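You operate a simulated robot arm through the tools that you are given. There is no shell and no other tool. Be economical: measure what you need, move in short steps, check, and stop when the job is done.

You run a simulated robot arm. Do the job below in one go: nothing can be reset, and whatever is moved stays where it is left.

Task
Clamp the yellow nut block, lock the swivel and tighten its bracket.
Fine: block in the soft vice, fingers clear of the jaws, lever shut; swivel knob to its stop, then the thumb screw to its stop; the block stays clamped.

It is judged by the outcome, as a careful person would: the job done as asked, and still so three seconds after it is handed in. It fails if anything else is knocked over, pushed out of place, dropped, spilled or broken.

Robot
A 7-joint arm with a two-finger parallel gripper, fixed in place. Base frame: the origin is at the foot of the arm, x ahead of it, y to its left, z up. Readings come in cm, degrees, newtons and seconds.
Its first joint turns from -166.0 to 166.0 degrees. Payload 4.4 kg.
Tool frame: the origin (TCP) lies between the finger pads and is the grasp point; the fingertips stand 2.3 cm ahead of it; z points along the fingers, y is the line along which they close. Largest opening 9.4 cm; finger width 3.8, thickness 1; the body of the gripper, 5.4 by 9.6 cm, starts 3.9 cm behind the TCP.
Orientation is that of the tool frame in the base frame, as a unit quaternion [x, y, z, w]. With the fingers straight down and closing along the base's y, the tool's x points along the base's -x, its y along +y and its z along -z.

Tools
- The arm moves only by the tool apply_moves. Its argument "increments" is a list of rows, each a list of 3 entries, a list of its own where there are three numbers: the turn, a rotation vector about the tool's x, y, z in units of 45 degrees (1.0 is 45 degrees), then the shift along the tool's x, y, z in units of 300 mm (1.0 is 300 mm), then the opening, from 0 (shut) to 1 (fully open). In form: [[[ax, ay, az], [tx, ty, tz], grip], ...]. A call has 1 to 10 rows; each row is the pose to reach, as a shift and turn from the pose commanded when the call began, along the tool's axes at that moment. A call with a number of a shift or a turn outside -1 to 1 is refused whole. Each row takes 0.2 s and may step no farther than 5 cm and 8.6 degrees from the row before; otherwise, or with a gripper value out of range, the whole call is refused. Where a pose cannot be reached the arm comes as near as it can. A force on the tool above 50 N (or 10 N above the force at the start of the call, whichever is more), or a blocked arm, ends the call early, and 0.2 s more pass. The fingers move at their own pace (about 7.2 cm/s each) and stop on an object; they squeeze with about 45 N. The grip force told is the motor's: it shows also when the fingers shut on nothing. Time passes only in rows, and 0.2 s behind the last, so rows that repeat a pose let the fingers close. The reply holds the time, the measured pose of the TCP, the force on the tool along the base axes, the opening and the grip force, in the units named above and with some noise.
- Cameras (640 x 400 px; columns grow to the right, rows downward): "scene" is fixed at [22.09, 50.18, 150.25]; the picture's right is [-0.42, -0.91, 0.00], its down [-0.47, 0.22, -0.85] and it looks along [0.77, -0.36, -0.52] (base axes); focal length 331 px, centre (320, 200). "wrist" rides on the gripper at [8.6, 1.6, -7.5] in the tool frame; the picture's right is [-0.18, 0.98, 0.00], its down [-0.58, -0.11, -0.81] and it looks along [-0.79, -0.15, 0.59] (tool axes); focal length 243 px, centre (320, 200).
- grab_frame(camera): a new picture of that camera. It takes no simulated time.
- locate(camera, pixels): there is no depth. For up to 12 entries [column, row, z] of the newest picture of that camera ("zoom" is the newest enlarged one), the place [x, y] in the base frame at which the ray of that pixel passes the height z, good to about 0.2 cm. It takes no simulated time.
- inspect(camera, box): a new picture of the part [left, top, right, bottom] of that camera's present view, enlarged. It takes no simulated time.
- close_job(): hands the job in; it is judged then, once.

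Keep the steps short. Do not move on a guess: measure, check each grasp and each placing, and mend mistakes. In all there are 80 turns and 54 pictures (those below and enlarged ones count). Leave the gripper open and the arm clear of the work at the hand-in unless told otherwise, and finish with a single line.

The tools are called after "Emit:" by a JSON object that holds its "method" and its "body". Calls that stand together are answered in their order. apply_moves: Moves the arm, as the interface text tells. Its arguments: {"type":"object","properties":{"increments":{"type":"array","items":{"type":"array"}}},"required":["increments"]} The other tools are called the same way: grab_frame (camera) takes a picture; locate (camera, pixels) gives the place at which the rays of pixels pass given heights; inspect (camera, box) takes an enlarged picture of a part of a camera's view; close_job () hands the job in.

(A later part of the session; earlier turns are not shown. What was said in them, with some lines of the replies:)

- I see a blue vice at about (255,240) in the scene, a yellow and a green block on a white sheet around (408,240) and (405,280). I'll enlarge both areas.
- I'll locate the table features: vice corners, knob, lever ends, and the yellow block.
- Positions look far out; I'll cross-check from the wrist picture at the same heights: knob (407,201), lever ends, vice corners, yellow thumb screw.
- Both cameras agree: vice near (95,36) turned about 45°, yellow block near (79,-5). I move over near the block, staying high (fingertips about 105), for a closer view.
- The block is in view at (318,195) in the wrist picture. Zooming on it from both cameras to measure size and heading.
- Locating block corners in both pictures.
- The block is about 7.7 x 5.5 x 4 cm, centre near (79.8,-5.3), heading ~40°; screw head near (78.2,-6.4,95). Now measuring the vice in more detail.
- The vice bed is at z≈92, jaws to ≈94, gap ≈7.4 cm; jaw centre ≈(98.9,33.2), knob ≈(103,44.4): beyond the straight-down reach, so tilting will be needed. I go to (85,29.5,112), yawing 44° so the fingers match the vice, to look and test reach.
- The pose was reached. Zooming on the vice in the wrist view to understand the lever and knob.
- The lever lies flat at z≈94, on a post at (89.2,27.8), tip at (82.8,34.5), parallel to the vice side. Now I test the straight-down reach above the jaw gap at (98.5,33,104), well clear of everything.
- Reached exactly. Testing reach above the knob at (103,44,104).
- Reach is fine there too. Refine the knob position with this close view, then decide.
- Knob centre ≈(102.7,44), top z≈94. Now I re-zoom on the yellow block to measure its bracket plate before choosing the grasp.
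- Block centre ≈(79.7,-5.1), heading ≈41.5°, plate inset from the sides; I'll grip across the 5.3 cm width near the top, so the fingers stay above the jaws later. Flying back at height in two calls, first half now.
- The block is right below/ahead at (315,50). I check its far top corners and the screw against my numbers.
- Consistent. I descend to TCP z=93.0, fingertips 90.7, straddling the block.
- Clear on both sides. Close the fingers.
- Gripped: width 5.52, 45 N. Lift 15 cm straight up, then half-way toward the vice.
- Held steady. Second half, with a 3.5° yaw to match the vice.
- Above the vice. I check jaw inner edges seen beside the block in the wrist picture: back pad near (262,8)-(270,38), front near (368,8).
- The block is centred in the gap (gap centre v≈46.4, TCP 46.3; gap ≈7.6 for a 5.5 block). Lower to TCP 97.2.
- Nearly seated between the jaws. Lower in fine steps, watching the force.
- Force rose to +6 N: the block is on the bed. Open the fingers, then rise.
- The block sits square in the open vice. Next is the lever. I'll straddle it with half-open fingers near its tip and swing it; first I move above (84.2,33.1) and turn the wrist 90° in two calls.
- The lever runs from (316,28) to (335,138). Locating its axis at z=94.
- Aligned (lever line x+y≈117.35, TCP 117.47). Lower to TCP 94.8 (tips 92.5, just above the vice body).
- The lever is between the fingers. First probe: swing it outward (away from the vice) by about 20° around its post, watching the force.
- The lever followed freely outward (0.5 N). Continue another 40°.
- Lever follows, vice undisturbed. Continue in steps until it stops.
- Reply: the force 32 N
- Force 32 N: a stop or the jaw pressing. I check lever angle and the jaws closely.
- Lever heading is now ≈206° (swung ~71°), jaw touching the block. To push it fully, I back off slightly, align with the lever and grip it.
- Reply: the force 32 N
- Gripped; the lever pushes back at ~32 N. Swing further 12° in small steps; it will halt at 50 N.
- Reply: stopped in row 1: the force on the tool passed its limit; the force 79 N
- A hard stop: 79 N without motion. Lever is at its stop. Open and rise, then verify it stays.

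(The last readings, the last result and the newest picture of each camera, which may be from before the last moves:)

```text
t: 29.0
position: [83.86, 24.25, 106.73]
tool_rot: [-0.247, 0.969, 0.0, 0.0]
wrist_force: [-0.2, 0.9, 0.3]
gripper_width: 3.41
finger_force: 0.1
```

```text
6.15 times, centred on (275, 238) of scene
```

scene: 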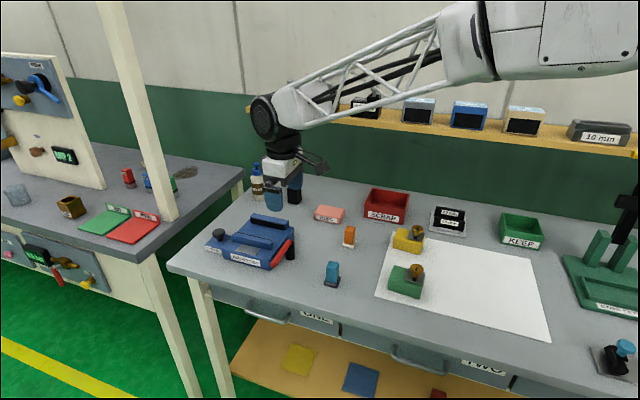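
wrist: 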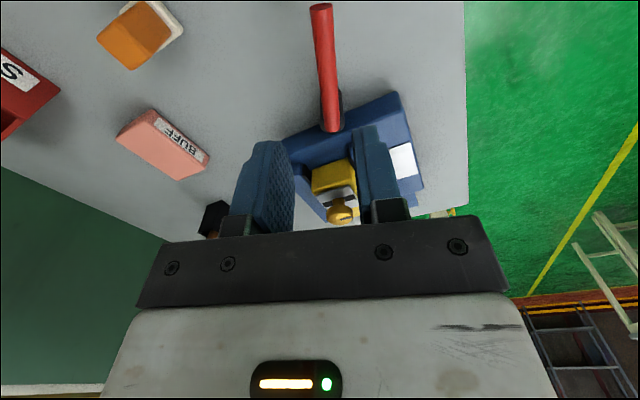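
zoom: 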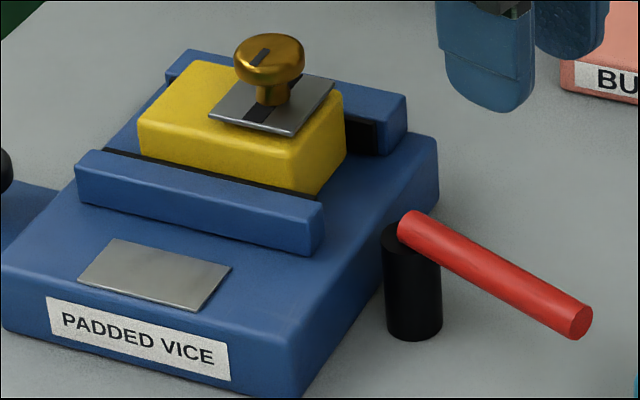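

The lever stays shut after release. Next the swivel knob at (102.7,44): fly over it at height while yawing +45° to prepare a clockwise turn.

Emit:
{"method": "apply_moves", "body": {"increments": [[[0, 0, -0.16], [-0.144, 0.046, 0], 0.55], [[0, 0, -0.33], [-0.288, 0.093, 0], 0.55], [[0, 0, -0.5], [-0.433, 0.139, 0], 0.55], [[0, 0, -0.67], [-0.577, 0.185, 0], 0.55], [[0, 0, -0.84], [-0.722, 0.232, 0], 0.55], [[0, 0, -1.0], [-0.866, 0.278, 0], 0.55], [[0, 0, -1.0], [-0.866, 0.278, 0], 0.55]]}}

Emit:
{"method": "grab_frame", "body": {"camera": "wrist"}}

```text
t: 30.6
position: [102.77, 44.09, 106.86]
tool_rot: [-0.599, 0.801, 0.0, 0.001]
wrist_force: [0.1, 0.4, 0.7]
gripper_width: 5.16
finger_force: 0.0
```

```text
13 pictures are left
```

wrist: 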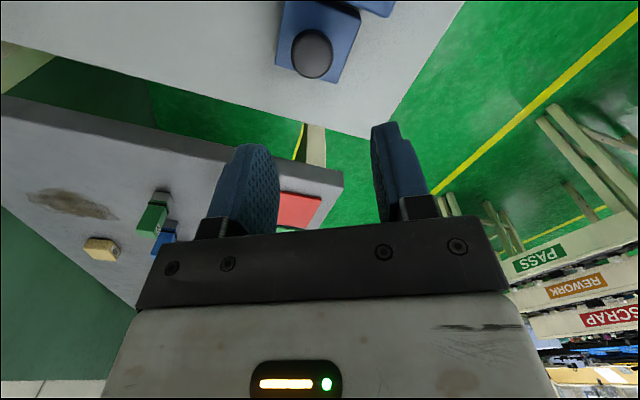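

Knob top at (313,52). Locating.

Emit:
{"method": "locate", "body": {"camera": "wrist", "pixels": [[312, 52, 94], [312, 52, 93.3], [291, 54, 93.3], [333, 52, 93.3]]}}

```text
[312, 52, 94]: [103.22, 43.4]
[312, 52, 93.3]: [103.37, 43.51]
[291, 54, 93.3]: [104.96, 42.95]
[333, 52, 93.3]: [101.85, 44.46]
```

Use (102.95,43.75). Lower to TCP 94.4 (tips 92.1, around the knob head, above the vice body), then close.

Emit:
{"method": "apply_moves", "body": {"increments": [[[0, 0, 0], [0.009, -0.009, 0.14], 0.55], [[0, 0, 0], [0.009, -0.009, 0.27], 0.55], [[0, 0, 0], [0.009, -0.009, 0.36], 0.55], [[0, 0, 0], [0.009, -0.009, 0.415], 0.55], [[0, 0, 0], [0.009, -0.009, 0.415], 0.35], [[0, 0, 0], [0.009, -0.009, 0.415], 0.2], [[0, 0, 0], [0.009, -0.009, 0.415], 0.2]]}}

Emit:
{"method": "grab_frame", "body": {"camera": "wrist"}}

```text
t: 32.0
position: [103.1, 43.21, 94.69]
tool_rot: [-0.597, 0.802, -0.002, 0.005]
wrist_force: [38.4, -15.2, -0.8]
gripper_width: 3.69
finger_force: 20.7
stopped in row 6: the force on the tool passed its limit (the readings are from after the stop); the commanded pose is now the measured one
```

```text
12 pictures are left
```

wrist: 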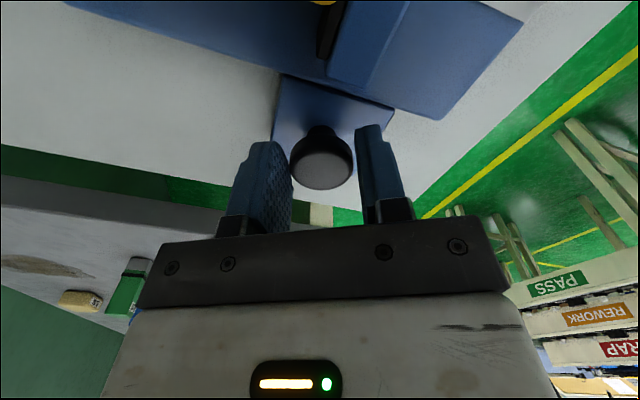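

One finger met the knob first: the knob is off-centre by a few mm. Locating it from this close view.

Emit:
{"method": "locate", "body": {"camera": "wrist", "pixels": [[321, 173, 94], [321, 173, 94.4], [290, 165, 93.5], [354, 160, 93.5]]}}

```text
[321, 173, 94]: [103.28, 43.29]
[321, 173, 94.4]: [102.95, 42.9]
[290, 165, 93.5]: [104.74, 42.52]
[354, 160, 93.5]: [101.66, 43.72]
```

Knob centre ≈(103.28,43.17), diameter ≈3.3. Shift 2 mm and close.

Emit:
{"method": "apply_moves", "body": {"increments": [[[0, 0, 0], [0, -0.006, 0.006], 0.45], [[0, 0, 0], [0, -0.006, 0.006], 0.38], [[0, 0, 0], [0, -0.006, 0.006], 0.3], [[0, 0, 0], [0, -0.006, 0.006], 0.2], [[0, 0, 0], [0, -0.006, 0.006], 0.2]]}}

```text
t: 33.3
position: [103.27, 43.25, 94.42]
tool_rot: [-0.597, 0.802, -0.001, 0.003]
wrist_force: [14.1, 2.6, -4.4]
gripper_width: 3.55
finger_force: 44.8
stopped in row 5: the force on the tool passed its limit (the readings are from after the stop); the commanded pose is now the measured one
```

Gripped: width 3.55, 45 N. Turn clockwise (seen from above) 45°.

Emit:
{"method": "apply_moves", "body": {"increments": [[[0, 0, 0.16], [0, 0, 0], 0.2], [[0, 0, 0.33], [0, 0, 0], 0.2], [[0, 0, 0.5], [0, 0, 0], 0.2], [[0, 0, 0.67], [0, 0, 0], 0.2], [[0, 0, 0.84], [0, 0, 0], 0.2], [[0, 0, 1.0], [0, 0, 0], 0.2]]}}

Emit:
{"method": "apply_moves", "body": {"increments": [[[0, 0, 0.16], [0, 0, 0], 0.2], [[0, 0, 0.33], [0, 0, 0], 0.2], [[0, 0, 0.5], [0, 0, 0], 0.2], [[0, 0, 0.67], [0, 0, 0], 0.2], [[0, 0, 0.84], [0, 0, 0], 0.2], [[0, 0, 1.0], [0, 0, 0], 0.2]]}}

Emit:
{"method": "apply_moves", "body": {"increments": [[[0, 0, 0.16], [0, 0, 0], 0.2], [[0, 0, 0.33], [0, 0, 0], 0.2], [[0, 0, 0.5], [0, 0, 0], 0.2], [[0, 0, 0.67], [0, 0, 0], 0.2], [[0, 0, 0.84], [0, 0, 0], 0.2], [[0, 0, 1.0], [0, 0, 0], 0.2]]}}

```text
t: 34.6
position: [103.02, 43.84, 94.25]
tool_rot: [-0.283, 0.959, 0.001, 0.004]
wrist_force: [-18.5, 32.2, 0.7]
gripper_width: 3.58
finger_force: 19.2
stopped in row 6: the force on the tool passed its limit (the readings are from after the stop); the commanded pose is now the measured one
```

```text
t: 35.0
position: [102.95, 43.87, 94.4]
tool_rot: [-0.241, 0.971, 0.001, 0.004]
wrist_force: [-6.8, 9.2, 0.9]
gripper_width: 3.54
finger_force: 44.7
stopped in row 1: the force on the tool passed its limit (the readings are from after the stop); the commanded pose is now the measured one
```

```text
t: 36.0
position: [102.94, 44.13, 94.21]
tool_rot: [-0.004, 1.0, 0.004, 0.004]
wrist_force: [4.1, 13.0, -3.6]
gripper_width: 3.55
finger_force: 44.7
stopped in row 4: the force on the tool passed its limit (the readings are from after the stop); the commanded pose is now the measured one
```

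The turn proceeds; the tool crept as the knob's true centre is ≈(103.15,44.05). Turned ~73°. Release, recentre, regrip, continue.

Emit:
{"method": "apply_moves", "body": {"increments": [[[0, 0, 0], [0, 0, 0], 0.5], [[0, 0, 0], [-0.007, -0.002, -0.002], 0.5], [[0, 0, 0], [-0.007, -0.002, -0.002], 0.5], [[0, 0, 0], [-0.007, -0.002, -0.002], 0.3], [[0, 0, 0], [-0.007, -0.002, -0.002], 0.2], [[0, 0, 0], [-0.007, -0.002, -0.002], 0.2]]}}

Emit:
{"method": "apply_moves", "body": {"increments": [[[0, 0, 0.16], [0, 0, 0], 0.2], [[0, 0, 0.33], [0, 0, 0], 0.2], [[0, 0, 0.5], [0, 0, 0], 0.2], [[0, 0, 0.67], [0, 0, 0], 0.2], [[0, 0, 0.84], [0, 0, 0], 0.2], [[0, 0, 1.0], [0, 0, 0], 0.2]]}}

Emit:
{"method": "grab_frame", "body": {"camera": "wrist"}}

```text
t: 37.4
position: [103.1, 44.13, 94.32]
tool_rot: [-0.004, 1.0, 0.003, 0.004]
wrist_force: [2.8, 28.4, -0.1]
gripper_width: 3.53
finger_force: 44.4
```

```text
t: 38.1
position: [103.13, 44.39, 94.4]
tool_rot: [0.146, 0.989, 0.004, 0.004]
wrist_force: [1.2, 10.4, -1.7]
gripper_width: 3.53
finger_force: 45.3
stopped in row 3: the force on the tool passed its limit (the readings are from after the stop); the commanded pose is now the measured one
```

```text
11 pictures are left
```

wrist: 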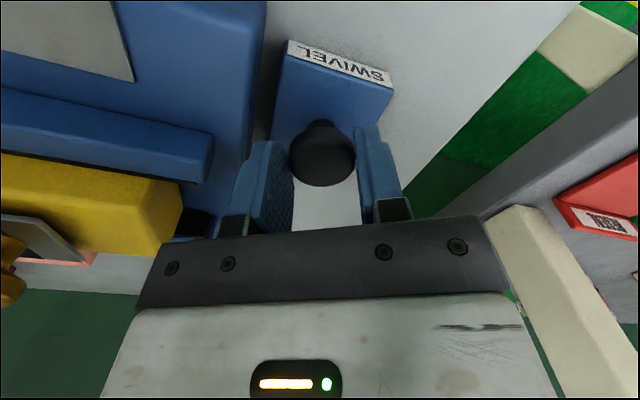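

Now centred (y≈44.4). Continue turning clockwise.

Emit:
{"method": "apply_moves", "body": {"increments": [[[0, 0, 0.16], [0, 0, 0], 0.2], [[0, 0, 0.33], [0, 0, 0], 0.2], [[0, 0, 0.5], [0, 0, 0], 0.2], [[0, 0, 0.67], [0, 0, 0], 0.2], [[0, 0, 0.84], [0, 0, 0], 0.2], [[0, 0, 1.0], [0, 0, 0], 0.2]]}}

Emit:
{"method": "apply_moves", "body": {"increments": [[[0, 0, 0.16], [0, 0, 0], 0.2], [[0, 0, 0.33], [0, 0, 0], 0.2], [[0, 0, 0.5], [0, 0, 0], 0.2], [[0, 0, 0.67], [0, 0, 0], 0.2], [[0, 0, 0.84], [0, 0, 0], 0.2], [[0, 0, 1.0], [0, 0, 0], 0.2]]}}

```text
t: 38.9
position: [103.22, 44.62, 94.58]
tool_rot: [0.317, 0.948, 0.007, 0.003]
wrist_force: [8.5, 9.0, -4.6]
gripper_width: 3.51
finger_force: 45.0
stopped in row 3: the force on the tool passed its limit (the readings are from after the stop); the commanded pose is now the measured one
```

```text
t: 39.5
position: [103.36, 44.62, 94.54]
tool_rot: [0.422, 0.907, 0.007, 0.004]
wrist_force: [13.0, 8.5, -5.5]
gripper_width: 3.49
finger_force: 45.1
stopped in row 2: the force on the tool passed its limit (the readings are from after the stop); the commanded pose is now the measured one
```

The tool orbits the knob centre as it turns, so the knob is turning with it; true centre ≈(103.5,44.2). Turned ~123° so far. Release, recentre, regrip and turn 34° more in one call.

Emit:
{"method": "apply_moves", "body": {"increments": [[[0, 0, 0], [0, 0, 0], 0.5], [[0, 0, 0], [-0.013, 0, 0.006], 0.5], [[0, 0, 0], [-0.013, 0, 0.006], 0.4], [[0, 0, 0], [-0.013, 0, 0.006], 0.2], [[0, 0, 0], [-0.013, 0, 0.006], 0.2], [[0, 0, 0], [-0.013, 0, 0.006], 0.2], [[0, 0, 0.19], [-0.013, 0, 0.006], 0.2], [[0, 0, 0.38], [-0.013, 0, 0.006], 0.2], [[0, 0, 0.56], [-0.013, 0, 0.006], 0.2], [[0, 0, 0.75], [-0.013, 0, 0.006], 0.2]]}}

```text
t: 41.7
position: [103.61, 44.32, 94.48]
tool_rot: [0.668, 0.744, 0.008, 0.001]
wrist_force: [40.6, 18.5, 0.6]
gripper_width: 3.51
finger_force: 45.5
```

Residual push of ~40 N in +x says the centre is ≈(103.9,44.4). Turned ~157° total. Open, shift to it and wind the wrist back 135° with open fingers.

Emit:
{"method": "apply_moves", "body": {"increments": [[[0, 0, 0], [0, 0, 0], 0.5], [[0, 0, 0], [0, 0.01, 0], 0.55], [[0, 0, -0.16], [0, 0.01, 0], 0.55], [[0, 0, -0.33], [0, 0.01, 0], 0.55], [[0, 0, -0.5], [0, 0.01, 0], 0.55], [[0, 0, -0.67], [0, 0.01, 0], 0.55], [[0, 0, -0.84], [0, 0.01, 0], 0.55], [[0, 0, -1.0], [0, 0.01, 0], 0.55]]}}

Emit:
{"method": "apply_moves", "body": {"increments": [[[0, 0, -0.16], [0, 0, 0], 0.55], [[0, 0, -0.33], [0, 0, 0], 0.55], [[0, 0, -0.5], [0, 0, 0], 0.55], [[0, 0, -0.67], [0, 0, 0], 0.55], [[0, 0, -0.84], [0, 0, 0], 0.55], [[0, 0, -1.0], [0, 0, 0], 0.55]]}}

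Emit:
{"method": "apply_moves", "body": {"increments": [[[0, 0, -0.16], [0, 0, 0], 0.55], [[0, 0, -0.33], [0, 0, 0], 0.55], [[0, 0, -0.5], [0, 0, 0], 0.55], [[0, 0, -0.67], [0, 0, 0], 0.55], [[0, 0, -0.84], [0, 0, 0], 0.55], [[0, 0, -1.0], [0, 0, 0], 0.55], [[0, 0, -1.0], [0, 0, 0], 0.55]]}}

Emit:
{"method": "grab_frame", "body": {"camera": "wrist"}}

```text
t: 43.5
position: [103.68, 44.24, 94.36]
tool_rot: [0.331, 0.944, 0.007, 0.005]
wrist_force: [0.3, 0.4, -0.1]
gripper_width: 5.18
finger_force: 0.1
```

```text
t: 44.9
position: [103.85, 44.19, 94.39]
tool_rot: [-0.055, 0.998, 0.005, 0.005]
wrist_force: [-0.2, 0.5, -0.3]
gripper_width: 5.15
finger_force: 0.0
```

```text
t: 46.5
position: [103.7, 44.28, 94.39]
tool_rot: [-0.433, 0.901, 0.002, 0.008]
wrist_force: [0.5, -0.5, -0.1]
gripper_width: 5.16
finger_force: 0.1
```

```text
10 pictures are left
```

wrist: 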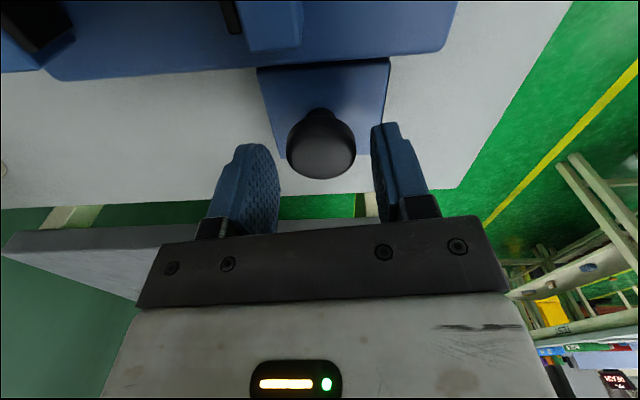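

Fingers and knob: knob sits ~2 mm to image-left; best centre ≈(103.9,44.2). Shift, grip, and turn clockwise again.

Emit:
{"method": "apply_moves", "body": {"increments": [[[0, 0, 0], [-0.002, -0.007, 0.01], 0.55], [[0, 0, 0], [-0.002, -0.007, 0.01], 0.4], [[0, 0, 0], [-0.002, -0.007, 0.01], 0.2], [[0, 0, 0], [-0.002, -0.007, 0.01], 0.2], [[0, 0, 0], [-0.002, -0.007, 0.01], 0.2]]}}

Emit:
{"method": "apply_moves", "body": {"increments": [[[0, 0, 0.16], [0, 0, 0], 0.2], [[0, 0, 0.33], [0, 0, 0], 0.2], [[0, 0, 0.5], [0, 0, 0], 0.2], [[0, 0, 0.67], [0, 0, 0], 0.2], [[0, 0, 0.84], [0, 0, 0], 0.2], [[0, 0, 1.0], [0, 0, 0], 0.2]]}}

Emit:
{"method": "apply_moves", "body": {"increments": [[[0, 0, 0.16], [0, 0, 0], 0.2], [[0, 0, 0.33], [0, 0, 0], 0.2], [[0, 0, 0.5], [0, 0, 0], 0.2], [[0, 0, 0.67], [0, 0, 0], 0.2], [[0, 0, 0.84], [0, 0, 0], 0.2], [[0, 0, 1.0], [0, 0, 0], 0.2]]}}

Emit:
{"method": "apply_moves", "body": {"increments": [[[0, 0, 0.16], [0, 0, 0], 0.2], [[0, 0, 0.33], [0, 0, 0], 0.2], [[0, 0, 0.5], [0, 0, 0], 0.2], [[0, 0, 0.67], [0, 0, 0], 0.2], [[0, 0, 0.84], [0, 0, 0], 0.2], [[0, 0, 1.0], [0, 0, 0], 0.2]]}}

```text
t: 47.6
position: [103.73, 44.56, 94.09]
tool_rot: [-0.433, 0.901, 0.003, 0.007]
wrist_force: [-10.3, 6.6, 0.5]
gripper_width: 3.57
finger_force: 44.6
stopped in row 5: the force on the tool passed its limit (the readings are from after the stop); the commanded pose is now the measured one
```

```text
t: 49.0
position: [103.99, 44.24, 94.18]
tool_rot: [-0.054, 0.999, 0.004, 0.006]
wrist_force: [17.9, -35.2, 1.9]
gripper_width: 3.58
finger_force: 44.7
```

```text
t: 49.4
position: [104.05, 44.14, 94.15]
tool_rot: [-0.006, 1.0, 0.004, 0.005]
wrist_force: [2.5, -9.2, -2.2]
gripper_width: 3.54
finger_force: 44.9
stopped in row 1: the force on the tool passed its limit (the readings are from after the stop); the commanded pose is now the measured one
```

```text
t: 50.7
position: [103.85, 43.97, 94.06]
tool_rot: [0.331, 0.944, 0.005, 0.004]
wrist_force: [-26.2, -31.2, 5.5]
gripper_width: 3.7
finger_force: 20.9
stopped in row 6: the force on the tool passed its limit (the readings are from after the stop); the commanded pose is now the measured one
```

Now the drift is around ≈(103.6,44.2): that is the real centre. Release, recentre, regrip, turn 34° more.

Emit:
{"method": "apply_moves", "body": {"increments": [[[0, 0, 0], [0, 0, 0], 0.5], [[0, 0, 0], [0.011, 0, 0], 0.5], [[0, 0, 0], [0.011, 0, 0], 0.4], [[0, 0, 0], [0.011, 0, 0], 0.2], [[0, 0, 0], [0.011, 0, 0], 0.2], [[0, 0, 0], [0.011, 0, 0], 0.2], [[0, 0, 0.19], [0.011, 0, 0], 0.2], [[0, 0, 0.38], [0.011, 0, 0], 0.2], [[0, 0, 0.56], [0.011, 0, 0], 0.2], [[0, 0, 0.75], [0.011, 0, 0], 0.2]]}}

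Emit:
{"method": "apply_moves", "body": {"increments": [[[0, 0, 0.19], [0, 0, 0], 0.2], [[0, 0, 0.38], [0, 0, 0], 0.2], [[0, 0, 0.56], [0, 0, 0], 0.2], [[0, 0, 0.75], [0, 0, 0], 0.2]]}}

Emit:
{"method": "inspect", "body": {"camera": "scene", "box": [190, 195, 310, 280]}}

```text
t: 52.9
position: [103.65, 44.39, 94.09]
tool_rot: [0.591, 0.807, 0.007, 0.0]
wrist_force: [-37.7, -25.8, -2.8]
gripper_width: 3.8
finger_force: 21.5
```

```text
t: 53.9
position: [103.73, 44.49, 94.04]
tool_rot: [0.8, 0.6, 0.007, -0.001]
wrist_force: [-26.1, 1.4, -0.8]
gripper_width: 3.54
finger_force: 41.7
```

```text
4.71 times, centred on (250, 238) of scene
```

zoom: 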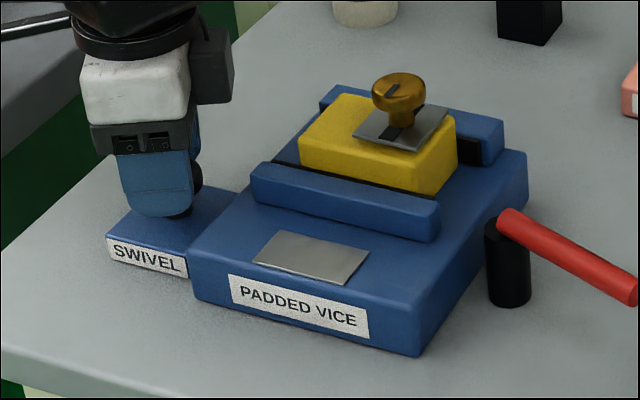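

Cumulative ~315° turned; vice and block are undisturbed. The stop isn't provable yet, so I open, recentre at (103.6,44.25), rewind 180° with open fingers, and repeat.

Emit:
{"method": "apply_moves", "body": {"increments": [[[0, 0, 0], [0, 0, 0], 0.5], [[0, 0, 0], [-0.009, -0.002, 0], 0.55], [[0, 0, -0.16], [-0.009, -0.002, 0], 0.55], [[0, 0, -0.33], [-0.009, -0.002, 0], 0.55], [[0, 0, -0.5], [-0.009, -0.002, 0], 0.55], [[0, 0, -0.67], [-0.009, -0.002, 0], 0.55], [[0, 0, -0.84], [-0.009, -0.002, 0], 0.55], [[0, 0, -1.0], [-0.009, -0.002, 0], 0.55]]}}

Emit:
{"method": "apply_moves", "body": {"increments": [[[0, 0, -0.16], [0, 0, 0], 0.55], [[0, 0, -0.33], [0, 0, 0], 0.55], [[0, 0, -0.5], [0, 0, 0], 0.55], [[0, 0, -0.67], [0, 0, 0], 0.55], [[0, 0, -0.84], [0, 0, 0], 0.55], [[0, 0, -1.0], [0, 0, 0], 0.55]]}}

Emit:
{"method": "apply_moves", "body": {"increments": [[[0, 0, -0.16], [0, 0, 0], 0.55], [[0, 0, -0.33], [0, 0, 0], 0.55], [[0, 0, -0.5], [0, 0, 0], 0.55], [[0, 0, -0.67], [0, 0, 0], 0.55], [[0, 0, -0.84], [0, 0, 0], 0.55], [[0, 0, -1.0], [0, 0, 0], 0.55]]}}

Emit:
{"method": "apply_moves", "body": {"increments": [[[0, 0, -0.16], [0, 0, 0], 0.55], [[0, 0, -0.33], [0, 0, 0], 0.55], [[0, 0, -0.5], [0, 0, 0], 0.55], [[0, 0, -0.67], [0, 0, 0], 0.55], [[0, 0, -0.84], [0, 0, 0], 0.55], [[0, 0, -1.0], [0, 0, 0], 0.55], [[0, 0, -1.0], [0, 0, 0], 0.55]]}}

```text
t: 55.7
position: [103.42, 44.22, 94.07]
tool_rot: [0.507, 0.862, 0.006, 0.002]
wrist_force: [-0.1, 2.8, -0.3]
gripper_width: 5.11
finger_force: 0.0
```

```text
t: 57.1
position: [103.55, 44.21, 94.15]
tool_rot: [0.138, 0.99, 0.005, 0.004]
wrist_force: [-0.4, 3.1, -0.4]
gripper_width: 5.05
finger_force: 0.1
```

```text
t: 58.5
position: [103.52, 44.29, 94.03]
tool_rot: [-0.251, 0.968, 0.003, 0.005]
wrist_force: [-0.2, -0.5, 0.0]
gripper_width: 5.17
finger_force: 0.0
```

```text
t: 60.1
position: [103.62, 44.18, 94.07]
tool_rot: [-0.602, 0.798, 0.001, 0.006]
wrist_force: [0.1, -0.6, -0.3]
gripper_width: 5.18
finger_force: 0.2
```

Light 3 N brush seen while rewinding (tips near the vice body edge), so I raise 4 mm, grip and turn clockwise again.

Emit:
{"method": "apply_moves", "body": {"increments": [[[0, 0, 0], [0, 0, -0.012], 0.5], [[0, 0, 0], [0, 0, -0.012], 0.4], [[0, 0, 0], [0, 0, -0.012], 0.2], [[0, 0, 0], [0, 0, -0.012], 0.2], [[0, 0, 0], [0, 0, -0.012], 0.2]]}}

Emit:
{"method": "apply_moves", "body": {"increments": [[[0, 0, 0.16], [0, 0, 0], 0.2], [[0, 0, 0.33], [0, 0, 0], 0.2], [[0, 0, 0.5], [0, 0, 0], 0.2], [[0, 0, 0.67], [0, 0, 0], 0.2], [[0, 0, 0.84], [0, 0, 0], 0.2], [[0, 0, 1.0], [0, 0, 0], 0.2]]}}

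Emit:
{"method": "apply_moves", "body": {"increments": [[[0, 0, 0.16], [0, 0, 0], 0.2], [[0, 0, 0.33], [0, 0, 0], 0.2], [[0, 0, 0.5], [0, 0, 0], 0.2], [[0, 0, 0.67], [0, 0, 0], 0.2], [[0, 0, 0.84], [0, 0, 0], 0.2], [[0, 0, 1.0], [0, 0, 0], 0.2]]}}

Emit:
{"method": "apply_moves", "body": {"increments": [[[0, 0, 0.16], [0, 0, 0], 0.2], [[0, 0, 0.33], [0, 0, 0], 0.2], [[0, 0, 0.5], [0, 0, 0], 0.2], [[0, 0, 0.67], [0, 0, 0], 0.2], [[0, 0, 0.84], [0, 0, 0], 0.2], [[0, 0, 1.0], [0, 0, 0], 0.2]]}}

```text
t: 61.3
position: [103.61, 44.14, 94.3]
tool_rot: [-0.601, 0.799, 0.001, 0.007]
wrist_force: [11.1, -0.3, -1.8]
gripper_width: 3.55
finger_force: 44.8
```

```text
t: 62.7
position: [103.47, 44.09, 94.43]
tool_rot: [-0.248, 0.969, 0.004, 0.006]
wrist_force: [9.9, -7.4, 27.6]
gripper_width: 3.46
finger_force: 45.6
```

```text
t: 64.1
position: [103.43, 44.2, 94.1]
tool_rot: [0.14, 0.99, 0.004, 0.003]
wrist_force: [-1.2, -8.5, -8.6]
gripper_width: 3.55
finger_force: 45.1
```

```text
t: 65.5
position: [103.57, 44.22, 94.59]
tool_rot: [0.509, 0.861, 0.007, 0.002]
wrist_force: [-16.3, -20.1, 10.2]
gripper_width: 3.52
finger_force: 44.8
```

Centred turn with low side forces, and z-force stick-slip (+28/-9/+10 N) hints the pads are now slipping on a stopped knob. To verify: press one pad on the knob's side and drag it tangentially clockwise; a free knob rolls (no drag force), a stopped one resists.

Emit:
{"method": "apply_moves", "body": {"increments": [[[0, 0, 0], [0, 0, 0], 0.45], [[0, 0, 0], [0, 0, 0], 0.45], [[0, 0, 0], [0.02, 0, 0], 0.45], [[0, 0, 0], [0.02, -0.01, 0], 0.45], [[0, 0, 0], [0.02, -0.017, 0], 0.45], [[0, 0, 0], [0.02, -0.017, 0], 0.45]]}}

Emit:
{"method": "apply_moves", "body": {"increments": [[[0, 0, 0], [-0.008, 0, 0], 0.45], [[0, 0, 0], [-0.014, 0, 0], 0.45]]}}

Emit:
{"method": "apply_moves", "body": {"increments": [[[0, 0, 0], [-0.008, 0, 0], 0.45], [[0, 0, 0], [-0.016, 0, 0], 0.45]]}}

```text
t: 66.9
position: [102.75, 44.42, 94.35]
tool_rot: [0.508, 0.861, 0.006, 0.002]
wrist_force: [5.6, 6.2, 1.1]
gripper_width: 4.58
finger_force: 4.1
```

```text
t: 67.5
position: [102.92, 43.97, 94.42]
tool_rot: [0.509, 0.861, 0.006, 0.001]
wrist_force: [5.9, 8.0, 1.9]
gripper_width: 4.64
finger_force: 4.3
```

```text
t: 68.1
position: [103.25, 43.52, 94.36]
tool_rot: [0.508, 0.861, 0.006, 0.001]
wrist_force: [7.7, 7.8, 2.3]
gripper_width: 4.64
finger_force: 5.2
```

Drag opposed the motion (about 3–4 N at 8–10 N press): suggestive. Repeat with a firmer press to see whether drag scales like friction on a stopped knob.

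Emit:
{"method": "apply_moves", "body": {"increments": [[[0, 0, 0], [0, 0.02, 0], 0.45], [[0, 0, 0], [0.03, 0.02, 0], 0.45], [[0, 0, 0], [0.03, 0, 0], 0.45], [[0, 0, 0], [0.03, -0.02, 0], 0.45], [[0, 0, 0], [0.03, -0.03, 0], 0.45]]}}

Emit:
{"method": "apply_moves", "body": {"increments": [[[0, 0, 0], [-0.01, 0, 0], 0.45], [[0, 0, 0], [-0.02, 0, 0], 0.45]]}}

Emit:
{"method": "apply_moves", "body": {"increments": [[[0, 0, 0], [-0.01, 0, 0], 0.45], [[0, 0, 0], [-0.018, 0, 0], 0.45]]}}

```text
t: 69.3
position: [102.2, 44.04, 94.42]
tool_rot: [0.508, 0.861, 0.006, 0.003]
wrist_force: [37.8, 19.4, -2.9]
gripper_width: 6.08
finger_force: 21.0
```

```text
t: 69.9
position: [102.19, 43.6, 94.57]
tool_rot: [0.508, 0.861, 0.007, 0.003]
wrist_force: [31.2, 37.0, 10.2]
gripper_width: 6.27
finger_force: 23.2
```

```text
t: 70.3
position: [102.34, 43.7, 94.61]
tool_rot: [0.507, 0.862, 0.008, 0.002]
wrist_force: [22.7, 23.7, -5.3]
gripper_width: 6.05
finger_force: 20.1
stopped in row 2: the force on the tool passed its limit (the readings are from after the stop); the commanded pose is now the measured one
```

Firm press: 17 N drag and then over 50 N, the knob no longer turns — it is at its stop. Release and rise clear.

Emit:
{"method": "apply_moves", "body": {"increments": [[[0, 0, 0], [0, 0.02, 0], 0.6], [[0, 0, 0], [0, 0.04, 0], 0.6], [[0, 0, 0], [0, 0.04, -0.1], 0.6], [[0, 0, 0], [0, 0.04, -0.25], 0.6], [[0, 0, 0], [0, 0.04, -0.4], 0.6]]}}

Emit:
{"method": "inspect", "body": {"camera": "scene", "box": [205, 195, 310, 275]}}

```text
t: 71.5
position: [103.34, 43.92, 106.43]
tool_rot: [0.508, 0.862, 0.006, 0.001]
wrist_force: [0.7, -0.7, -0.7]
gripper_width: 5.63
finger_force: 0.1
```

```text
5.00 times, centred on (258, 235) of scene
```

zoom: 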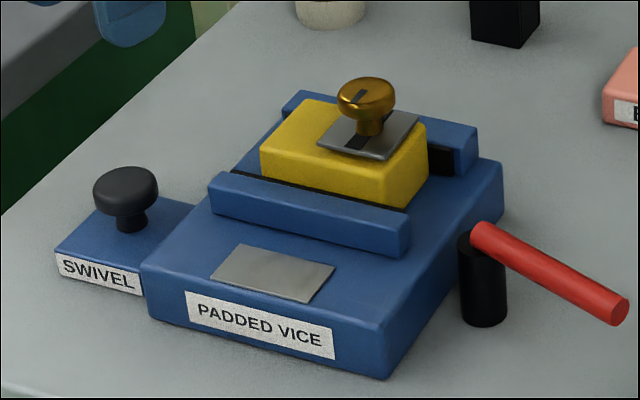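

Everything in place. Locating the thumb screw head at zoom (366,95) and its stem base (370,135) for heights.

Emit:
{"method": "locate", "body": {"camera": "zoom", "pixels": [[366, 92, 98.5], [366, 92, 99], [366, 103, 98], [370, 132, 96.3], [338, 98, 98.5], [396, 100, 98.5], [360, 97, 98.7]]}}

```text
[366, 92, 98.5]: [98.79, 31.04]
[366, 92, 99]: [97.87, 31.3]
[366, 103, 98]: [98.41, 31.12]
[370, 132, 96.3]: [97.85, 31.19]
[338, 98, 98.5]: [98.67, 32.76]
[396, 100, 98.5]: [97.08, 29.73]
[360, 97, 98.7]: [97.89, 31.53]
```

Screw head ≈(97.95,31.1), z≈97.5–99. Fly above it and wind the wrist 135° for a long clockwise turn.

Emit:
{"method": "apply_moves", "body": {"increments": [[[0, 0, -0.16], [-0.048, -0.061, -0.05], 0.6], [[0, 0, -0.33], [-0.096, -0.122, -0.05], 0.6], [[0, 0, -0.5], [-0.144, -0.183, -0.05], 0.6], [[0, 0, -0.67], [-0.193, -0.244, -0.05], 0.6], [[0, 0, -0.84], [-0.241, -0.305, -0.05], 0.6], [[0, 0, -1.0], [-0.289, -0.366, -0.05], 0.6]]}}

Emit:
{"method": "apply_moves", "body": {"increments": [[[0, 0, -0.16], [0, 0, 0], 0.6], [[0, 0, -0.33], [0, 0, 0], 0.6], [[0, 0, -0.5], [0, 0, 0], 0.6], [[0, 0, -0.67], [0, 0, 0], 0.6], [[0, 0, -0.84], [0, 0, 0], 0.6], [[0, 0, -1.0], [0, 0, 0], 0.6]]}}

Emit:
{"method": "apply_moves", "body": {"increments": [[[0, 0, -0.16], [0, 0, 0], 0.6], [[0, 0, -0.33], [0, 0, 0], 0.6], [[0, 0, -0.5], [0, 0, 0], 0.6], [[0, 0, -0.67], [0, 0, 0], 0.6], [[0, 0, -0.84], [0, 0, 0], 0.6], [[0, 0, -1.0], [0, 0, 0], 0.6], [[0, 0, -1.0], [0, 0, 0], 0.6]]}}

Emit:
{"method": "grab_frame", "body": {"camera": "wrist"}}

```text
t: 72.9
position: [97.93, 30.98, 107.72]
tool_rot: [0.138, 0.99, 0.006, 0.005]
wrist_force: [0.7, -0.5, -0.2]
gripper_width: 5.63
finger_force: 0.0
```

```text
t: 74.3
position: [97.96, 31.14, 107.82]
tool_rot: [-0.251, 0.968, 0.003, 0.006]
wrist_force: [-0.3, -0.8, -0.3]
gripper_width: 5.65
finger_force: 0.0
```

```text
t: 75.9
position: [97.88, 31.21, 107.87]
tool_rot: [-0.603, 0.798, 0.001, 0.008]
wrist_force: [-0.2, -1.0, -0.2]
gripper_width: 5.62
finger_force: 0.1
```

```text
7 pictures are left
```

wrist: 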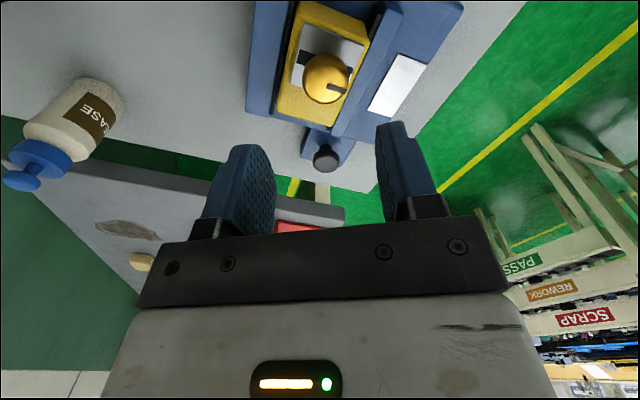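

Head at (326,78), pointer toward (346,92). Locating.

Emit:
{"method": "locate", "body": {"camera": "wrist", "pixels": [[326, 78, 99], [326, 78, 98.5], [330, 85, 99], [347, 93, 99], [303, 80, 98.3], [351, 77, 98.3]]}}

```text
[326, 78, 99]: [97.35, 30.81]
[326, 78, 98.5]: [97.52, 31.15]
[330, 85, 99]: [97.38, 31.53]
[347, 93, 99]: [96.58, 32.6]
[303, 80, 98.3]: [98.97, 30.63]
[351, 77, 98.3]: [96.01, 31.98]
```

Screw axis ≈(97.55,31.3), pointer heading ≈126°. Lower to TCP 99.4 (tips 97.1, above the plate) and close.

Emit:
{"method": "apply_moves", "body": {"increments": [[[0, 0, 0], [0, 0.011, 0.1], 0.55], [[0, 0, 0], [0, 0.011, 0.2], 0.55], [[0, 0, 0], [0, 0.011, 0.282], 0.55], [[0, 0, 0], [0, 0.011, 0.282], 0.45], [[0, 0, 0], [0, 0.011, 0.282], 0.3], [[0, 0, 0], [0, 0.011, 0.282], 0.2], [[0, 0, 0], [0, 0.011, 0.282], 0.2]]}}

Emit:
{"method": "grab_frame", "body": {"camera": "wrist"}}

```text
t: 77.5
position: [97.66, 31.23, 99.36]
tool_rot: [-0.602, 0.799, 0.002, 0.008]
wrist_force: [3.4, 2.3, -0.6]
gripper_width: 3.03
finger_force: 45.5
```

```text
6 pictures are left
```

wrist: 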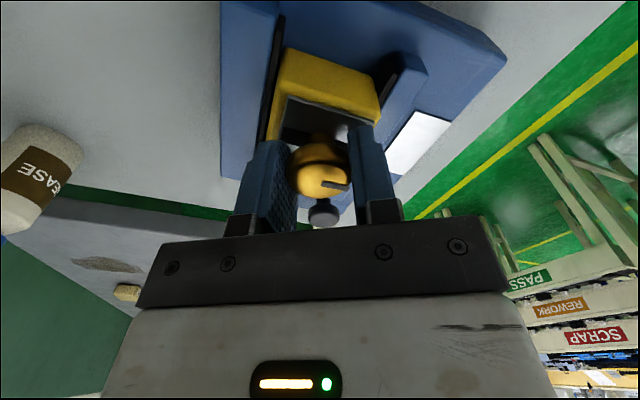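

Well centred (3 N). Turn clockwise 135° in three calls, then look at the pointer.

Emit:
{"method": "apply_moves", "body": {"increments": [[[0, 0, 0.16], [0, 0, 0], 0.2], [[0, 0, 0.33], [0, 0, 0], 0.2], [[0, 0, 0.5], [0, 0, 0], 0.2], [[0, 0, 0.67], [0, 0, 0], 0.2], [[0, 0, 0.84], [0, 0, 0], 0.2], [[0, 0, 1.0], [0, 0, 0], 0.2]]}}

Emit:
{"method": "apply_moves", "body": {"increments": [[[0, 0, 0.16], [0, 0, 0], 0.2], [[0, 0, 0.33], [0, 0, 0], 0.2], [[0, 0, 0.5], [0, 0, 0], 0.2], [[0, 0, 0.67], [0, 0, 0], 0.2], [[0, 0, 0.84], [0, 0, 0], 0.2], [[0, 0, 1.0], [0, 0, 0], 0.2]]}}

Emit:
{"method": "apply_moves", "body": {"increments": [[[0, 0, 0.16], [0, 0, 0], 0.2], [[0, 0, 0.33], [0, 0, 0], 0.2], [[0, 0, 0.5], [0, 0, 0], 0.2], [[0, 0, 0.67], [0, 0, 0], 0.2], [[0, 0, 0.84], [0, 0, 0], 0.2], [[0, 0, 1.0], [0, 0, 0], 0.2]]}}

Emit:
{"method": "grab_frame", "body": {"camera": "wrist"}}

```text
t: 78.9
position: [97.64, 31.16, 99.4]
tool_rot: [-0.249, 0.968, 0.004, 0.007]
wrist_force: [3.9, -10.5, -1.2]
gripper_width: 3.04
finger_force: 45.0
```

```text
t: 80.3
position: [97.6, 31.16, 99.41]
tool_rot: [0.139, 0.99, 0.006, 0.005]
wrist_force: [11.7, -27.0, 4.4]
gripper_width: 3.03
finger_force: 45.2
```

```text
t: 81.7
position: [97.62, 31.22, 99.39]
tool_rot: [0.508, 0.861, 0.008, 0.002]
wrist_force: [-5.3, -23.1, 11.7]
gripper_width: 3.03
finger_force: 44.6
```

```text
5 pictures are left
```

wrist: 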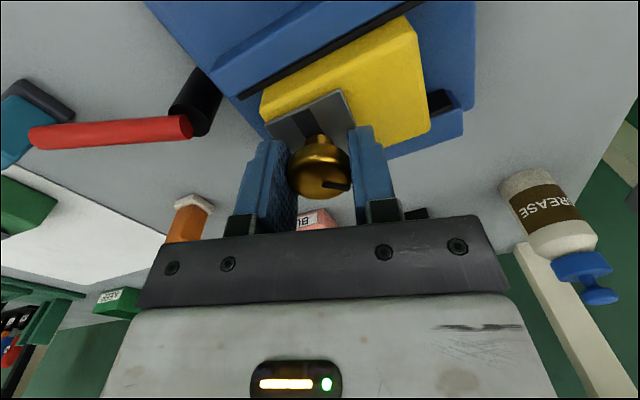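

The pointer kept its place between the fingers, so the screw followed the full 135°. Turn 45° more, then open and rewind 180°.

Emit:
{"method": "apply_moves", "body": {"increments": [[[0, 0, 0.16], [0, 0, 0], 0.2], [[0, 0, 0.33], [0, 0, 0], 0.2], [[0, 0, 0.5], [0, 0, 0], 0.2], [[0, 0, 0.67], [0, 0, 0], 0.2], [[0, 0, 0.84], [0, 0, 0], 0.2], [[0, 0, 1.0], [0, 0, 0], 0.2]]}}

Emit:
{"method": "apply_moves", "body": {"increments": [[[0, 0, 0], [0, 0, 0], 0.5], [[0, 0, 0], [0, 0, 0], 0.55], [[0, 0, -0.16], [0, 0, 0], 0.55], [[0, 0, -0.33], [0, 0, 0], 0.55], [[0, 0, -0.5], [0, 0, 0], 0.55], [[0, 0, -0.67], [0, 0, 0], 0.55], [[0, 0, -0.84], [0, 0, 0], 0.55], [[0, 0, -1.0], [0, 0, 0], 0.55]]}}

Emit:
{"method": "apply_moves", "body": {"increments": [[[0, 0, -0.16], [0, 0, 0], 0.55], [[0, 0, -0.33], [0, 0, 0], 0.55], [[0, 0, -0.5], [0, 0, 0], 0.55], [[0, 0, -0.67], [0, 0, 0], 0.55], [[0, 0, -0.84], [0, 0, 0], 0.55], [[0, 0, -1.0], [0, 0, 0], 0.55]]}}

Emit:
{"method": "apply_moves", "body": {"increments": [[[0, 0, -0.16], [0, 0, 0], 0.55], [[0, 0, -0.33], [0, 0, 0], 0.55], [[0, 0, -0.5], [0, 0, 0], 0.55], [[0, 0, -0.67], [0, 0, 0], 0.55], [[0, 0, -0.84], [0, 0, 0], 0.55], [[0, 0, -1.0], [0, 0, 0], 0.55]]}}

Emit:
{"method": "apply_moves", "body": {"increments": [[[0, 0, -0.16], [0, 0, 0], 0.55], [[0, 0, -0.33], [0, 0, 0], 0.55], [[0, 0, -0.5], [0, 0, 0], 0.55], [[0, 0, -0.67], [0, 0, 0], 0.55], [[0, 0, -0.84], [0, 0, 0], 0.55], [[0, 0, -1.0], [0, 0, 0], 0.55], [[0, 0, -1.0], [0, 0, 0], 0.55]]}}

Emit:
{"method": "grab_frame", "body": {"camera": "wrist"}}

```text
t: 83.1
position: [97.54, 31.16, 99.51]
tool_rot: [0.799, 0.601, 0.007, 0.0]
wrist_force: [6.4, -4.1, 6.4]
gripper_width: 3.03
finger_force: 45.2
```

```text
t: 84.9
position: [97.69, 31.26, 99.44]
tool_rot: [0.506, 0.862, 0.007, 0.001]
wrist_force: [-0.5, 0.1, -0.2]
gripper_width: 5.19
finger_force: 0.1
```

```text
t: 86.3
position: [97.71, 31.19, 99.42]
tool_rot: [0.138, 0.99, 0.007, 0.004]
wrist_force: [0.2, 0.5, -0.2]
gripper_width: 5.2
finger_force: 0.1
```

```text
t: 87.7
position: [97.66, 31.27, 99.45]
tool_rot: [-0.251, 0.968, 0.004, 0.007]
wrist_force: [1.1, 0.4, -0.1]
gripper_width: 5.15
finger_force: 0.1
```

```text
t: 89.3
position: [97.58, 31.29, 99.47]
tool_rot: [-0.602, 0.798, 0.001, 0.008]
wrist_force: [0.3, 0.1, -0.8]
gripper_width: 5.16
finger_force: 0.1
```

```text
4 pictures are left
```

wrist: 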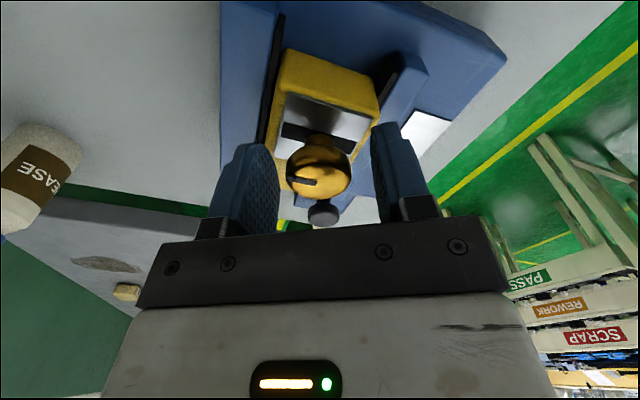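

The pointer is now on the opposite side (300,182): 180° turned. Grip and turn another 180°, then check for slip.

Emit:
{"method": "apply_moves", "body": {"increments": [[[0, 0, 0], [0, 0, 0], 0.4], [[0, 0, 0], [0, 0, 0], 0.2], [[0, 0, 0], [0, 0, 0], 0.2], [[0, 0, 0], [0, 0, 0], 0.2]]}}

Emit:
{"method": "apply_moves", "body": {"increments": [[[0, 0, 0.16], [0, 0, 0], 0.2], [[0, 0, 0.33], [0, 0, 0], 0.2], [[0, 0, 0.5], [0, 0, 0], 0.2], [[0, 0, 0.67], [0, 0, 0], 0.2], [[0, 0, 0.84], [0, 0, 0], 0.2], [[0, 0, 1.0], [0, 0, 0], 0.2]]}}

Emit:
{"method": "apply_moves", "body": {"increments": [[[0, 0, 0.16], [0, 0, 0], 0.2], [[0, 0, 0.33], [0, 0, 0], 0.2], [[0, 0, 0.5], [0, 0, 0], 0.2], [[0, 0, 0.67], [0, 0, 0], 0.2], [[0, 0, 0.84], [0, 0, 0], 0.2], [[0, 0, 1.0], [0, 0, 0], 0.2]]}}

Emit:
{"method": "apply_moves", "body": {"increments": [[[0, 0, 0.16], [0, 0, 0], 0.2], [[0, 0, 0.33], [0, 0, 0], 0.2], [[0, 0, 0.5], [0, 0, 0], 0.2], [[0, 0, 0.67], [0, 0, 0], 0.2], [[0, 0, 0.84], [0, 0, 0], 0.2], [[0, 0, 1.0], [0, 0, 0], 0.2]]}}

Emit:
{"method": "apply_moves", "body": {"increments": [[[0, 0, 0.16], [0, 0, 0], 0.2], [[0, 0, 0.33], [0, 0, 0], 0.2], [[0, 0, 0.5], [0, 0, 0], 0.2], [[0, 0, 0.67], [0, 0, 0], 0.2], [[0, 0, 0.84], [0, 0, 0], 0.2], [[0, 0, 1.0], [0, 0, 0], 0.2]]}}

Emit:
{"method": "grab_frame", "body": {"camera": "wrist"}}

```text
t: 90.3
position: [97.65, 31.25, 99.42]
tool_rot: [-0.603, 0.798, 0.001, 0.007]
wrist_force: [9.3, -0.8, 0.4]
gripper_width: 3.02
finger_force: 44.8
```

```text
t: 91.7
position: [97.57, 31.29, 99.46]
tool_rot: [-0.249, 0.968, 0.005, 0.007]
wrist_force: [2.5, -3.0, 6.8]
gripper_width: 3.02
finger_force: 45.0
```

```text
t: 93.1
position: [97.71, 31.18, 99.48]
tool_rot: [0.141, 0.99, 0.005, 0.005]
wrist_force: [0.0, -6.0, 0.8]
gripper_width: 3.01
finger_force: 45.6
```

```text
t: 94.5
position: [97.55, 31.39, 99.46]
tool_rot: [0.508, 0.861, 0.009, 0.001]
wrist_force: [-13.8, -15.2, 7.3]
gripper_width: 3.03
finger_force: 44.8
```

```text
t: 95.9
position: [97.6, 31.24, 99.47]
tool_rot: [0.799, 0.601, 0.008, -0.001]
wrist_force: [-1.1, 0.6, 7.8]
gripper_width: 3.03
finger_force: 45.6
```

```text
3 pictures are left
```

wrist: 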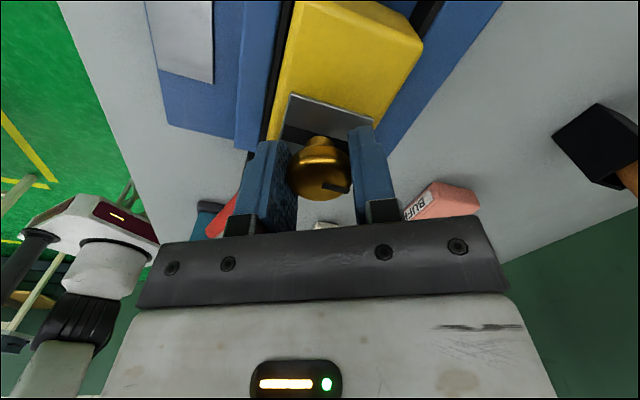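

The pointer is now at (345,186) in the tool view after a 180° wrist turn: the head stayed still while the pads slipped, so the screw is at its stop (after ~180°). Open and rise straight up, then back toward the base, and take a final look.

Emit:
{"method": "apply_moves", "body": {"increments": [[[0, 0, 0], [0, 0, 0], 0.5], [[0, 0, 0], [0, 0, 0], 0.7], [[0, 0, 0], [0, 0, -0.06], 0.8], [[0, 0, 0], [0, 0, -0.2], 1], [[0, 0, 0], [0, 0, -0.35], 1], [[0, 0, 0], [0, 0, -0.5], 1], [[0, 0, 0], [0, 0, -0.6], 1]]}}

Emit:
{"method": "inspect", "body": {"camera": "scene", "box": [205, 195, 310, 275]}}

```text
t: 97.5
position: [97.43, 31.03, 117.4]
tool_rot: [0.798, 0.602, 0.006, -0.002]
wrist_force: [0.0, -0.4, -0.4]
gripper_width: 9.4
finger_force: 0.0
```

```text
5.00 times, centred on (258, 235) of scene
```

zoom: 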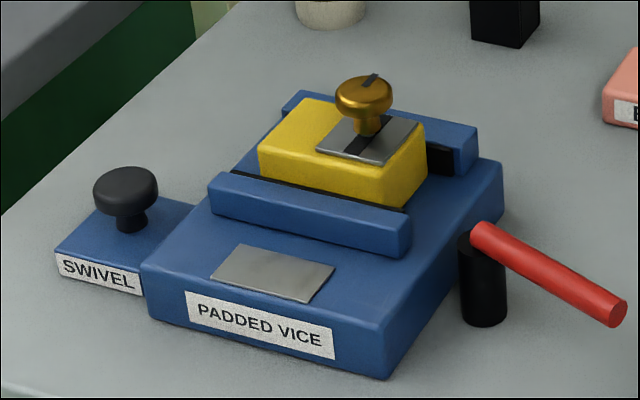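

The pointer now points to the back (180° from the start), block clamped, lever shut, nothing else moved. Draw the open arm back clear of the work.

Emit:
{"method": "apply_moves", "body": {"increments": [[[0, 0, 0], [-0.036, -0.128, 0], 1], [[0, 0, 0], [-0.073, -0.256, 0], 1], [[0, 0, 0], [-0.11, -0.384, 0], 1], [[0, 0, 0], [-0.147, -0.512, 0], 1], [[0, 0, 0], [-0.183, -0.64, 0], 1], [[0, 0, 0], [-0.183, -0.64, 0], 1]]}}

Emit:
{"method": "grab_frame", "body": {"camera": "scene"}}

```text
t: 98.9
position: [77.57, 30.97, 117.16]
tool_rot: [0.799, 0.602, 0.008, -0.001]
wrist_force: [-0.4, 0.3, 0.1]
gripper_width: 9.42
finger_force: 0.0
```

```text
1 pictures are left
```

scene: 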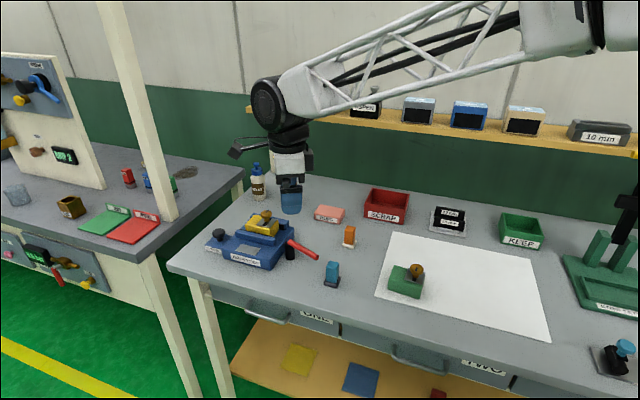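

All other items are in place, the arm is clear and the gripper is open. Handing in.

Emit:
{"method": "close_job", "body": {}}

```text
The job is handed in.
```

The yellow block is clamped in the vice with the lever shut, and the swivel knob and then the thumb screw were turned to their stops. The knob has no mark, so its stop was judged from how it resisted turning.
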